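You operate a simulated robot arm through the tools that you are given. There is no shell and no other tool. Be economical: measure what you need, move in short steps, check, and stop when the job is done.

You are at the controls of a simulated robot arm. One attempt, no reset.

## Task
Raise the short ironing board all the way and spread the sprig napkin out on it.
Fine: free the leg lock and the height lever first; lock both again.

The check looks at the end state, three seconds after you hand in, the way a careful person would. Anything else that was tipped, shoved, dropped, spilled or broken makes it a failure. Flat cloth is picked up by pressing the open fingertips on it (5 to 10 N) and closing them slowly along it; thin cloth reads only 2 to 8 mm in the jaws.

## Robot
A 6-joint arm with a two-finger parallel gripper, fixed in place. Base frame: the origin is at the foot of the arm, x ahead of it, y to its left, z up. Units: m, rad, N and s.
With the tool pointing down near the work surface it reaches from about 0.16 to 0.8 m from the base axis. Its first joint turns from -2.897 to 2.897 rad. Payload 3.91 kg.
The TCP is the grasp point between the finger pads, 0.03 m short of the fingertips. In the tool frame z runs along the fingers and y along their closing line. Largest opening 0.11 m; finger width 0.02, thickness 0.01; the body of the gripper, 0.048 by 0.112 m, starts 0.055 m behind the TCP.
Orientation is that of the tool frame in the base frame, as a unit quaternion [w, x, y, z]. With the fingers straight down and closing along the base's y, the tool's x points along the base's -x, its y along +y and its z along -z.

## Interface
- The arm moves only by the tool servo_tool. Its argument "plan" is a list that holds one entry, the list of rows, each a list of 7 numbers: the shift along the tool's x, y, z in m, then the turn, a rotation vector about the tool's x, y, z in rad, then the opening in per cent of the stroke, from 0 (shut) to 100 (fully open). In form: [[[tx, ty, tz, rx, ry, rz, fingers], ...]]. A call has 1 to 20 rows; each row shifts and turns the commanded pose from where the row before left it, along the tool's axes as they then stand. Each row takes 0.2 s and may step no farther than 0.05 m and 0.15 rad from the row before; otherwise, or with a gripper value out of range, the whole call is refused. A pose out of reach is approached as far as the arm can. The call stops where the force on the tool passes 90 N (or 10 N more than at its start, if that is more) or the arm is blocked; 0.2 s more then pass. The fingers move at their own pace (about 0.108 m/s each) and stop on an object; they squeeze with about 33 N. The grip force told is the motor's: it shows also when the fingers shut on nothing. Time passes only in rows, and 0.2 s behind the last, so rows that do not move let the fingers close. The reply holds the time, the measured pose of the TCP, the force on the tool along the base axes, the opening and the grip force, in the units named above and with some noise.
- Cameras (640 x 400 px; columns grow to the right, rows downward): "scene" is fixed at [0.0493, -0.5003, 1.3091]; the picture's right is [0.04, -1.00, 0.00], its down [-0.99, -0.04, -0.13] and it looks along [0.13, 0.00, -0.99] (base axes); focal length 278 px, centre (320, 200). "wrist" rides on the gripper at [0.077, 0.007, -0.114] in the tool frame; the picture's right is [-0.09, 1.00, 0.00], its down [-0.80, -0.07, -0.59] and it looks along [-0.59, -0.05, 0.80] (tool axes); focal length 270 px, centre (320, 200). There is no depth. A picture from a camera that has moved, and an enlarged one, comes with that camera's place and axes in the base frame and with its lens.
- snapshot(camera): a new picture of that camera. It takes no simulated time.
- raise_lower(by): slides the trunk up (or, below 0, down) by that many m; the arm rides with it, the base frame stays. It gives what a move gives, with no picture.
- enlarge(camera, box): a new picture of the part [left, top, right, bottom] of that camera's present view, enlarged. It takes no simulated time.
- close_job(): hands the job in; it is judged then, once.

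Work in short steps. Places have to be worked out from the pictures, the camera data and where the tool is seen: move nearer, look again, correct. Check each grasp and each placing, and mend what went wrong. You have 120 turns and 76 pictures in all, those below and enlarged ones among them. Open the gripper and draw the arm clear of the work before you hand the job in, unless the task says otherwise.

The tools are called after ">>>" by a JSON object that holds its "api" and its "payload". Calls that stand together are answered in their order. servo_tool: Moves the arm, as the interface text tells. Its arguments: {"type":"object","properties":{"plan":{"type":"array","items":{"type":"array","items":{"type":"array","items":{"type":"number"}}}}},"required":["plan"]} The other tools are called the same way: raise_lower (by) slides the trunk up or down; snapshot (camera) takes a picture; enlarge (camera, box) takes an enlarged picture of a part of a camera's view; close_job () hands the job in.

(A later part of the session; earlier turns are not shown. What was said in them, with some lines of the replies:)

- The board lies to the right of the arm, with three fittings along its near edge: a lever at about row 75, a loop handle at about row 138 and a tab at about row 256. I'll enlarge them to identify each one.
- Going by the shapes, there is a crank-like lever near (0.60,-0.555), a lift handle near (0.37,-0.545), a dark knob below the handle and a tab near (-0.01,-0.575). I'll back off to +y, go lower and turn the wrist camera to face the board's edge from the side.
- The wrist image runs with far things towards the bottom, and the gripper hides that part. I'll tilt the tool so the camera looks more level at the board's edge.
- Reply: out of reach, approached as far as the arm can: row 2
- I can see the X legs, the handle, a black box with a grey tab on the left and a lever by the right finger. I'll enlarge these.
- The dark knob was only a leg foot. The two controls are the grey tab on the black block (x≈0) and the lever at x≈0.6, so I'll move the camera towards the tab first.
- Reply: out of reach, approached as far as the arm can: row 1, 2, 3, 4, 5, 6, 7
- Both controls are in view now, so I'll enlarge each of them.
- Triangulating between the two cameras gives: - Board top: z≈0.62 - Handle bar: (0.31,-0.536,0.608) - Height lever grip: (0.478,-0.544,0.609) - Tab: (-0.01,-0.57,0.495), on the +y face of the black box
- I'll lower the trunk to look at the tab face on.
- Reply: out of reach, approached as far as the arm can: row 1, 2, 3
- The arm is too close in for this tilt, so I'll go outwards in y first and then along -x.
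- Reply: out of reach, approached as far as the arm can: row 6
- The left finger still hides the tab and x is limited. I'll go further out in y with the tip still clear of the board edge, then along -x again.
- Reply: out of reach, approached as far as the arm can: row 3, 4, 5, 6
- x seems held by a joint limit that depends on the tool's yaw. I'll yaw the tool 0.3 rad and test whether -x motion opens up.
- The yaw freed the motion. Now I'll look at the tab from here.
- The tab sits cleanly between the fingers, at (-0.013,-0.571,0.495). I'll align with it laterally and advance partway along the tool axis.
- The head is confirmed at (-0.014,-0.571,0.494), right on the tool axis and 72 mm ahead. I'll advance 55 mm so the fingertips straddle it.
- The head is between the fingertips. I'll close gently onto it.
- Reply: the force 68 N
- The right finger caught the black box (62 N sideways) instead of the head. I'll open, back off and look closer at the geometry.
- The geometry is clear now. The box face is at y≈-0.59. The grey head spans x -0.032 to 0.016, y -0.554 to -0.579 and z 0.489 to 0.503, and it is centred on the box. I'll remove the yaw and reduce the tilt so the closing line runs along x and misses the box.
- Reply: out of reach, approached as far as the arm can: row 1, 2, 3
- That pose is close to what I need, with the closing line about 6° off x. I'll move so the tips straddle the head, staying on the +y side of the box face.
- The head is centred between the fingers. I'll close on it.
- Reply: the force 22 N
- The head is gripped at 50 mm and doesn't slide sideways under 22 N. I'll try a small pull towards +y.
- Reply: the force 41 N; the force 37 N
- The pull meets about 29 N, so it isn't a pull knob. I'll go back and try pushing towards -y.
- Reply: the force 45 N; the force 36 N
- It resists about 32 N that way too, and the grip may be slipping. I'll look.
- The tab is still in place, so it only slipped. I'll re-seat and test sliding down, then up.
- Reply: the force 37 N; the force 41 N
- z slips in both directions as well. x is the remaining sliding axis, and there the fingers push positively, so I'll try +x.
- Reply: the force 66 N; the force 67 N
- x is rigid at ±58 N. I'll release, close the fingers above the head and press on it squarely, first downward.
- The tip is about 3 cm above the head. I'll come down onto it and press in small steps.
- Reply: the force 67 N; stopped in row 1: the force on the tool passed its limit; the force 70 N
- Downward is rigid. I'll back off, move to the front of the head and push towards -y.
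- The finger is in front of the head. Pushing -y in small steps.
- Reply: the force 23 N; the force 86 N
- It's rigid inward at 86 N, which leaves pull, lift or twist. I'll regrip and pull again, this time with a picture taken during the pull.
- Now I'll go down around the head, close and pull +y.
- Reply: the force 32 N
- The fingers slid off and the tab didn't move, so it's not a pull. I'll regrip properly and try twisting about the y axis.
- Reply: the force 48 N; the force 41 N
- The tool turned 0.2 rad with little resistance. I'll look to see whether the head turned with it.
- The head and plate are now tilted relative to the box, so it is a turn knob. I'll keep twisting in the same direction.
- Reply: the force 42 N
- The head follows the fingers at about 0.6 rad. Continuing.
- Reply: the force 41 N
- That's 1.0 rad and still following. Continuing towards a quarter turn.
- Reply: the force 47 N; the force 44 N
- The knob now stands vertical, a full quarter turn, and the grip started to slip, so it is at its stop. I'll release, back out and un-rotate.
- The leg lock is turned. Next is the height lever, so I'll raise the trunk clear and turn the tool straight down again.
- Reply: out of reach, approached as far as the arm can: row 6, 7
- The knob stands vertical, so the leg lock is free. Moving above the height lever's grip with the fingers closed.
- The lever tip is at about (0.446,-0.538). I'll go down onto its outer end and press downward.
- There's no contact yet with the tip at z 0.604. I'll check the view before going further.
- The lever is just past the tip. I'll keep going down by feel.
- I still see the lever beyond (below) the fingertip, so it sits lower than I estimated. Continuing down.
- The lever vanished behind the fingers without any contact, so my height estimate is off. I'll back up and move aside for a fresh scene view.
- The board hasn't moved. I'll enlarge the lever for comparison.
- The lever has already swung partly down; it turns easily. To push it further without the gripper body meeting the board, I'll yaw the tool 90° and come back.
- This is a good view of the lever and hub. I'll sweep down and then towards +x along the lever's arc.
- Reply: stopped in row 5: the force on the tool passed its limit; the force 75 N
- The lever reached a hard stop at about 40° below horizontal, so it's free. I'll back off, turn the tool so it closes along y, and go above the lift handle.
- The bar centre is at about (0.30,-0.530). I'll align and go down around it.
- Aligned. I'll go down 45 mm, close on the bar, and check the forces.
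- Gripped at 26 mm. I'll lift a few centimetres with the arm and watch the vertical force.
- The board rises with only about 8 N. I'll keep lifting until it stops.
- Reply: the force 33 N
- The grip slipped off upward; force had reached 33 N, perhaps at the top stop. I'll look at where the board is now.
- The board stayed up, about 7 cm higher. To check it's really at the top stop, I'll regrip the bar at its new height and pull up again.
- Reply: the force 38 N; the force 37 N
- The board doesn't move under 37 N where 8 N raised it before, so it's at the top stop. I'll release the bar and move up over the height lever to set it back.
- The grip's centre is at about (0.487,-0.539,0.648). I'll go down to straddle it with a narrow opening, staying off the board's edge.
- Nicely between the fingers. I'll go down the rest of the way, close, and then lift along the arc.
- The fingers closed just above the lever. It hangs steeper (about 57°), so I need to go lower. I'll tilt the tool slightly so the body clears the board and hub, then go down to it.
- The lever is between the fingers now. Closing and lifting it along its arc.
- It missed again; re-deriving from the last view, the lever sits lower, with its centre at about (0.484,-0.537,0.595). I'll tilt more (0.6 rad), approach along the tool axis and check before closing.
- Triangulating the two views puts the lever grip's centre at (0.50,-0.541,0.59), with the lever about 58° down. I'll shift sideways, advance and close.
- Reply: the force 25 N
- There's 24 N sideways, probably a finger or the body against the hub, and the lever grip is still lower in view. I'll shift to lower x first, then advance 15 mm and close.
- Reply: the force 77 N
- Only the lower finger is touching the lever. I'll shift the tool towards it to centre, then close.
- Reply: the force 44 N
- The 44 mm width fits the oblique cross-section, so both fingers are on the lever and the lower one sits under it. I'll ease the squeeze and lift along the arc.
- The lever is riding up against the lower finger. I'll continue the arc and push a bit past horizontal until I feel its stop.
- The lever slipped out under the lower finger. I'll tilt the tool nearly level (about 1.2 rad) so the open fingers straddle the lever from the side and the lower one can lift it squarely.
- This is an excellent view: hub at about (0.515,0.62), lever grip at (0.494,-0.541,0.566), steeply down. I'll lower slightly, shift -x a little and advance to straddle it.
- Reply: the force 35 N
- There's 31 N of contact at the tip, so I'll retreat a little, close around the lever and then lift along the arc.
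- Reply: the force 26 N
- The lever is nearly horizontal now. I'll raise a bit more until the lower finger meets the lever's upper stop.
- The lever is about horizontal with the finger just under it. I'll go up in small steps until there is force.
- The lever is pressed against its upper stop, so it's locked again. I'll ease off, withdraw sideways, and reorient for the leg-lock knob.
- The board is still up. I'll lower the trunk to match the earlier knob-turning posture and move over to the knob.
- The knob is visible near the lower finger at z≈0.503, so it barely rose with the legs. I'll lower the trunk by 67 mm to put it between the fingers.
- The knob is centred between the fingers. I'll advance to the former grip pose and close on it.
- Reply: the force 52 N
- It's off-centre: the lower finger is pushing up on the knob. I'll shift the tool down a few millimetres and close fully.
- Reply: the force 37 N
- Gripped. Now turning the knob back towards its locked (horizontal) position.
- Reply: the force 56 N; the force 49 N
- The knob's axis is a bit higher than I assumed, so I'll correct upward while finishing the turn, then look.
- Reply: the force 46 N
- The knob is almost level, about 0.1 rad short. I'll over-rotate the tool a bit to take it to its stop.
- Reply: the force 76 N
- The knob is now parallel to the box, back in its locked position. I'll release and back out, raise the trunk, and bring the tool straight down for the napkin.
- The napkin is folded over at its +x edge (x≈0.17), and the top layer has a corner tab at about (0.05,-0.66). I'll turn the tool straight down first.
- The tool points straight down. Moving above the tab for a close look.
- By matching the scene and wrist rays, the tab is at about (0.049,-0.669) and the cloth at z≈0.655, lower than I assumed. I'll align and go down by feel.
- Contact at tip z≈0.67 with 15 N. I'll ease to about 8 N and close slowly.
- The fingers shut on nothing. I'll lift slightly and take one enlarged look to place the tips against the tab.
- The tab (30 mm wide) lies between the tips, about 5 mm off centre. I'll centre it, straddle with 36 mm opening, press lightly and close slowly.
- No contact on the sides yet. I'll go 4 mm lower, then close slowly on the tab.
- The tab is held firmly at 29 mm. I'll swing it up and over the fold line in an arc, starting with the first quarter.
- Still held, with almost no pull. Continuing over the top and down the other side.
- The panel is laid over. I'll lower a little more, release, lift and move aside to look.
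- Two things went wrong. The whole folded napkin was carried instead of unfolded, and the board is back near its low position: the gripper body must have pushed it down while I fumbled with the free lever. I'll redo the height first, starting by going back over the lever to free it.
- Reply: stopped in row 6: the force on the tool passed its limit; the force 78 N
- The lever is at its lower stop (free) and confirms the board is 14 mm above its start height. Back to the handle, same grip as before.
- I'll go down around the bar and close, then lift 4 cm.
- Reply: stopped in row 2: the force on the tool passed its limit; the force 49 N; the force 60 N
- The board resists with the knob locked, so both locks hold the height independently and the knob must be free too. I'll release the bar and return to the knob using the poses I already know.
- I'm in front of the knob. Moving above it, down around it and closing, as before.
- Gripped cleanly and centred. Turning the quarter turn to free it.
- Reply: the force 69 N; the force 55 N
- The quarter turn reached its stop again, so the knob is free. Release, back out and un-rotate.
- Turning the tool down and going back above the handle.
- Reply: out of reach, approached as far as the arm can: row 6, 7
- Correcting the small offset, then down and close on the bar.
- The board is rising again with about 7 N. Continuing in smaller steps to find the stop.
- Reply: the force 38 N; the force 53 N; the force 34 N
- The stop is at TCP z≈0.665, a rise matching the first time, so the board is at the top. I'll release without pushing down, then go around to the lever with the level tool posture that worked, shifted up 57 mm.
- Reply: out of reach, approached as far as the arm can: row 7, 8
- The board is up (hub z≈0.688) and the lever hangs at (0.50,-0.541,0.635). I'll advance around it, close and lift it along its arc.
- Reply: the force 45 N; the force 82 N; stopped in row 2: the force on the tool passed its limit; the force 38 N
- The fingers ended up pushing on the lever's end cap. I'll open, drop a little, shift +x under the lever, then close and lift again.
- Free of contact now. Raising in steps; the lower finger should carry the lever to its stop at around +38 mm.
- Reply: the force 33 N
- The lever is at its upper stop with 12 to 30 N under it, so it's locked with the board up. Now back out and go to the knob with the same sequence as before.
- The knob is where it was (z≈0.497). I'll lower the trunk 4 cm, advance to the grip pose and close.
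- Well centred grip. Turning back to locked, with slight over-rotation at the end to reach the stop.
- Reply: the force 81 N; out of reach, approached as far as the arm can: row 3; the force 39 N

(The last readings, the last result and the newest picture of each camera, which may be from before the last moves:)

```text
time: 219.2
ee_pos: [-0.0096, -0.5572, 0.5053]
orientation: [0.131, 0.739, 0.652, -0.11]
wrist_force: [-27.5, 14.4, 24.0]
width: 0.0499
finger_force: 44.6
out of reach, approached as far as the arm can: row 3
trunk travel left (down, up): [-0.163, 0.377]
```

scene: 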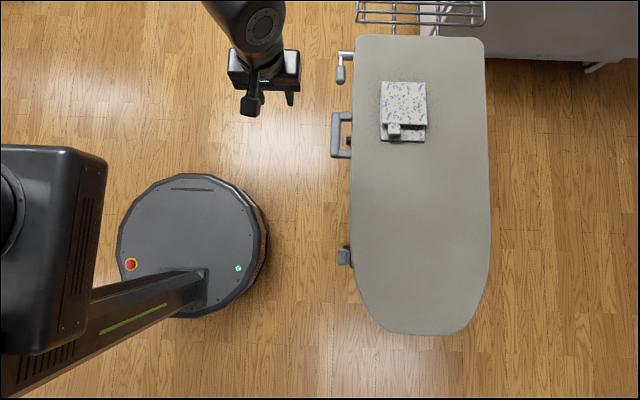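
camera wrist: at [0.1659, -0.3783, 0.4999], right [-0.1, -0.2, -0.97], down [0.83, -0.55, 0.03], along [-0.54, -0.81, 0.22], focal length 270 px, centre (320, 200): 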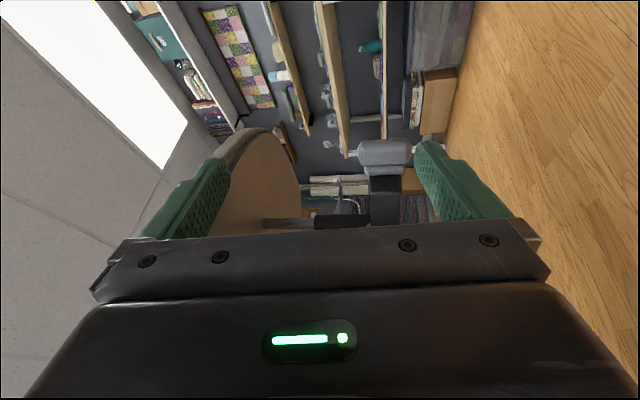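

Slightly short of the earlier final angle. One more small turn, then release and back out.

>>> {"api": "servo_tool", "payload": {"plan": [[[0, -0.001, 0, -0.094, 0.011, 0.033, 20], [0, 0, 0, -0.047, 0.005, 0.017, 20], [0, 0, 0, 0, 0, 0, 20]]]}}

>>> {"api": "servo_tool", "payload": {"plan": [[[0, 0.002, 0, 0, 0, 0, 55], [0, 0, 0, 0, 0, 0, 90], [0.005, 0, -0.03, 0, 0, 0, 100], [0.02, 0, -0.04, 0, 0, 0, 100], [0.03, 0, -0.03, 0, 0, 0, 100], [0.03, 0, 0, 0, 0, 0, 100]]]}}

>>> {"api": "raise_lower", "payload": {"by": 0.37}}

```text
time: 220.1
ee_pos: [-0.0106, -0.5583, 0.5021]
orientation: [0.178, 0.745, 0.64, -0.053]
wrist_force: [-18.0, 2.4, -14.7]
width: 0.0515
finger_force: 45.5
trunk travel left (down, up): [-0.163, 0.377]
```

```text
time: 221.4
ee_pos: [-0.0091, -0.4433, 0.5725]
orientation: [0.179, 0.746, 0.639, -0.054]
wrist_force: [-0.1, 0.4, 0.0]
width: 0.11
finger_force: 0.1
trunk travel left (down, up): [-0.163, 0.377]
```

```text
time: 225.0
ee_pos: [-0.0102, -0.4446, 0.9421]
orientation: [0.179, 0.746, 0.64, -0.054]
wrist_force: [-0.4, 0.0, -0.8]
width: 0.1102
finger_force: 0.1
trunk travel left (down, up): [-0.533, 0.007]
```

Both locks are set again. Now the napkin: the tab is where I released it, at (0.310,-0.670). I'll turn the tool down and move above it.

>>> {"api": "servo_tool", "payload": {"plan": [[[0, 0.04, 0, 0, 0, 0, 60], [0, 0.04, 0, 0, 0, 0, 33], [0, 0, 0, -0.01, 0.0344, -0.1411, 33], [0, 0, 0, -0.01, 0.0344, -0.1411, 33], [0, 0, 0, -0.01, 0.0344, -0.1411, 33], [0, 0, 0, -0.01, 0.0344, -0.1411, 33], [0, 0, 0, -0.01, 0.0344, -0.1411, 33], [0, 0, 0, -0.01, 0.0344, -0.1411, 33], [0, 0, 0, -0.01, 0.0344, -0.1411, 33], [0, 0, 0, -0.01, 0.0344, -0.1411, 33], [0, 0, 0, -0.01, 0.0344, -0.1411, 33], [0, 0, 0, -0.01, 0.0344, -0.1411, 33], [0, 0, 0, -0.01, 0.0344, -0.1411, 33], [0, 0, 0, -0.01, 0.0344, -0.1411, 33]]]}}

>>> {"api": "servo_tool", "payload": {"plan": [[[-0.0303, -0.027, 0.014, 0, 0, 0, 33], [-0.0303, -0.027, 0.014, 0, 0, 0, 33], [-0.0303, -0.027, 0.014, 0, 0, 0, 33], [-0.0303, -0.027, 0.014, 0, 0, 0, 33], [-0.0303, -0.027, 0.014, 0, 0, 0, 33], [-0.0303, -0.027, 0.014, 0, 0, 0, 33], [-0.0303, -0.027, 0.014, 0, 0, 0, 33], [-0.0303, -0.027, 0.014, 0, 0, 0, 33]]]}}

```text
time: 228.0
ee_pos: [0.0689, -0.4526, 0.9582]
orientation: [-0.002, 0.003, 1.0, 0.001]
wrist_force: [0.2, 0.0, 0.6]
width: 0.0363
finger_force: 0.1
trunk travel left (down, up): [-0.533, 0.007]
```

```text
time: 229.8
ee_pos: [0.3125, -0.6686, 0.8454]
orientation: [-0.003, 0.004, 1.0, 0.001]
wrist_force: [-0.6, 0.1, -0.6]
width: 0.0364
finger_force: 0.0
trunk travel left (down, up): [-0.533, 0.007]
```

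Right above it. I'll go down to the equivalent grip height (about 0.753) and close slowly.

>>> {"api": "servo_tool", "payload": {"plan": [[[0.002, -0.001, 0.04, 0, 0, 0, 35], [0, 0, 0.035, 0, 0, 0, 35], [0, 0, 0.01, 0, 0, 0, 35], [0, 0, 0.007, 0, 0, 0, 35], [0, 0, 0, 0, 0, 0, 35]]]}}

>>> {"api": "servo_tool", "payload": {"plan": [[[0, 0, 0, 0, 0, 0, 28], [0, 0, 0, 0, 0, 0, 24], [0, 0, 0, 0, 0, 0, 20], [0, 0, 0, 0, 0, 0, 12], [0, 0, 0, 0, 0, 0, 5], [0, 0, 0, 0, 0, 0, 0]]]}}

```text
time: 231.0
ee_pos: [0.3056, -0.6712, 0.7531]
orientation: [-0.003, 0.005, 1.0, 0.001]
wrist_force: [0.3, 0.3, 0.4]
width: 0.0383
finger_force: 0.2
trunk travel left (down, up): [-0.533, 0.007]
```

```text
time: 232.4
ee_pos: [0.3054, -0.6714, 0.7536]
orientation: [-0.002, 0.004, 1.0, 0.001]
wrist_force: [0.6, 0.8, 0.0]
width: 0.0288
finger_force: 32.6
trunk travel left (down, up): [-0.533, 0.007]
```

Tab gripped at 28.8 mm, which also confirms the board is up. I'll carry the folded napkin back 26 cm so there's room, set it down without letting go, and start turning the top panel up about its fold.

>>> {"api": "servo_tool", "payload": {"plan": [[[0, 0, -0.025, 0, 0, 0, 0], [0, 0, -0.025, 0, 0, 0, 0], [0.0433, 0, 0, 0, 0, 0, 0], [0.0433, 0, 0, 0, 0, 0, 0], [0.0433, 0, 0, 0, 0, 0, 0], [0.0433, 0, 0, 0, 0, 0, 0], [0.0433, 0, 0, 0, 0, 0, 0], [0.0433, 0, 0, 0, 0, 0, 0], [0, 0, 0.02, 0, 0, 0, 0], [0, 0, 0.02, 0, 0, 0, 0], [0, 0, 0.009, 0, 0, 0, 0], [0, 0, 0, 0, 0, 0, 0]]]}}

>>> {"api": "servo_tool", "payload": {"plan": [[[-0.004, 0, -0.0197, 0, 0.15, 0, 0], [-0.004, 0, -0.0197, 0, 0.15, 0, 0], [-0.004, 0, -0.0197, 0, 0.15, 0, 0], [-0.004, 0, -0.0197, 0, 0.15, 0, 0], [0, 0, 0, 0, 0, 0, 0]]]}}

```text
time: 235.0
ee_pos: [0.0486, -0.6699, 0.7541]
orientation: [-0.002, 0.003, 1.0, 0.001]
wrist_force: [-0.1, -0.6, 0.0]
width: 0.0289
finger_force: 32.9
trunk travel left (down, up): [-0.533, 0.007]
```

```text
time: 236.2
ee_pos: [0.0802, -0.6692, 0.829]
orientation: [-0.298, 0.005, 0.955, 0.003]
wrist_force: [-0.3, 0.1, 0.0]
width: 0.0287
finger_force: 33.0
trunk travel left (down, up): [-0.533, 0.007]
```

Following well with no strain. Continuing the turn past vertical.

>>> {"api": "servo_tool", "payload": {"plan": [[[-0.004, 0, -0.0197, 0, 0.15, 0, 0], [-0.004, 0, -0.0197, 0, 0.15, 0, 0], [-0.004, 0, -0.0197, 0, 0.15, 0, 0], [-0.004, 0, -0.0197, 0, 0.15, 0, 0], [-0.004, 0, -0.0197, 0, 0.15, 0, 0], [-0.004, 0, -0.0197, 0, 0.15, 0, 0], [-0.004, 0, -0.0197, 0, 0.15, 0, 0], [0, 0, 0, 0, 0, 0, 0]]]}}

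```text
time: 238.0
ee_pos: [0.1893, -0.672, 0.8699]
orientation: [0.717, 0.001, -0.697, -0.001]
wrist_force: [0.3, 0.8, -0.6]
width: 0.029
finger_force: 33.1
out of reach, approached as far as the arm can: row 7
trunk travel left (down, up): [-0.533, 0.007]
```

The panel stands upright (θ≈1.6). I'll drag the tab towards +x while opening, so it tips past vertical, and pull the gripper up and away.

>>> {"api": "servo_tool", "payload": {"plan": [[[0, 0, -0.025, 0, 0.05, 0, 0], [-0.008, 0, -0.03, 0, 0, 0, 0], [-0.008, 0, -0.02, 0, 0, 0, 25], [0, 0, -0.02, 0, 0, 0, 60], [0.03, 0, -0.035, 0, 0, 0, 80], [0.045, 0, 0, 0, 0, 0, 80], [0, 0, 0, 0, 0, 0, 80]]]}}

```text
time: 239.6
ee_pos: [0.1961, -0.6752, 0.9393]
orientation: [0.731, 0.008, -0.682, 0.006]
wrist_force: [-0.1, 0.2, -0.1]
width: 0.0877
finger_force: 0.0
out of reach, approached as far as the arm can: row 1, 2, 3, 4, 5, 6
trunk travel left (down, up): [-0.533, 0.007]
```

The +x motion was out of reach, so the panel was only released upright. I'll turn the tool back down over the near side and use my last picture to see how it lies.

>>> {"api": "servo_tool", "payload": {"plan": [[[0, 0, 0, 0, -0.145, 0, 60], [0, 0, 0, 0, -0.145, 0, 30], [0, 0, 0, 0, -0.145, 0, 0], [0, 0, 0, 0, -0.145, 0, 0], [0, 0, 0, 0, -0.145, 0, 0], [0, 0, 0, 0, -0.145, 0, 0], [0, 0, 0, 0, -0.145, 0, 0], [0, 0, 0, 0, -0.145, 0, 0], [0, 0, 0, 0, -0.145, 0, 0], [0, 0, 0, 0, -0.145, 0, 0], [0, 0, 0, 0, -0.145, 0, 0], [0.045, 0, 0, 0, 0, 0, 0], [0.035, 0, 0, 0, 0, 0, 0]]]}}

>>> {"api": "snapshot", "payload": {"camera": "wrist"}}

```text
time: 242.4
ee_pos: [0.1178, -0.6769, 0.9439]
orientation: [-0.026, -0.003, 1.0, 0.001]
wrist_force: [-0.3, 0.9, -0.5]
width: 0.0
finger_force: 33.0
trunk travel left (down, up): [-0.533, 0.007]
```

```text
0 pictures are left
camera wrist: at [0.0455, -0.6714, 1.0626], right [0.08, 1.0, 0.0], down [0.83, -0.07, 0.55], along [0.55, -0.05, -0.83], focal length 270 px, centre (320, 200)
```

wrist: 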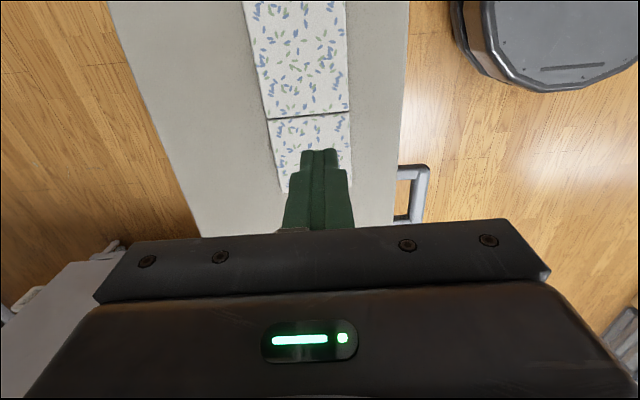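

The last picture shows the napkin opened out flat on the board: two panels, with the crease at x≈0.146, reaching to x≈0.26. I'll open the gripper and draw the arm clear sideways.

>>> {"api": "servo_tool", "payload": {"plan": [[[0, 0.03, 0, 0, 0, 0, 30], [0, 0.045, 0, 0, 0, 0, 60], [0, 0.045, 0, 0, 0, 0, 100], [0, 0.045, 0, 0, 0, 0, 100], [0, 0.045, 0, 0, 0, 0, 100], [0, 0.045, 0, 0, 0, 0, 100]]]}}

```text
time: 243.8
ee_pos: [0.1173, -0.4215, 0.9485]
orientation: [-0.026, -0.002, 1.0, 0.001]
wrist_force: [-0.7, 0.3, 0.2]
width: 0.1101
finger_force: 0.1
trunk travel left (down, up): [-0.533, 0.007]
```

The arm is clear and the gripper open, so I'm handing in.

>>> {"api": "close_job", "payload": {}}

```text
The job is handed in.
```

I handed the job in with the board raised to its top stop, both locks set again and the napkin opened out on it. I had no pictures left for a final look, so three points rest on force readings or earlier views:

- **Board:** the first raise was lost, probably because the gripper body pushed the board down, so I raised it a second time. The grip height on the napkin tab afterwards fits it still being up.
- **Locks:** I felt the height lever against its upper stop. The leg-lock knob was turned back by the same motion that I saw lock it the first time.
- **Napkin:** the last picture shows two flat panels with the crease between them. I took it for a single fold and didn't check for a second fold across its width.
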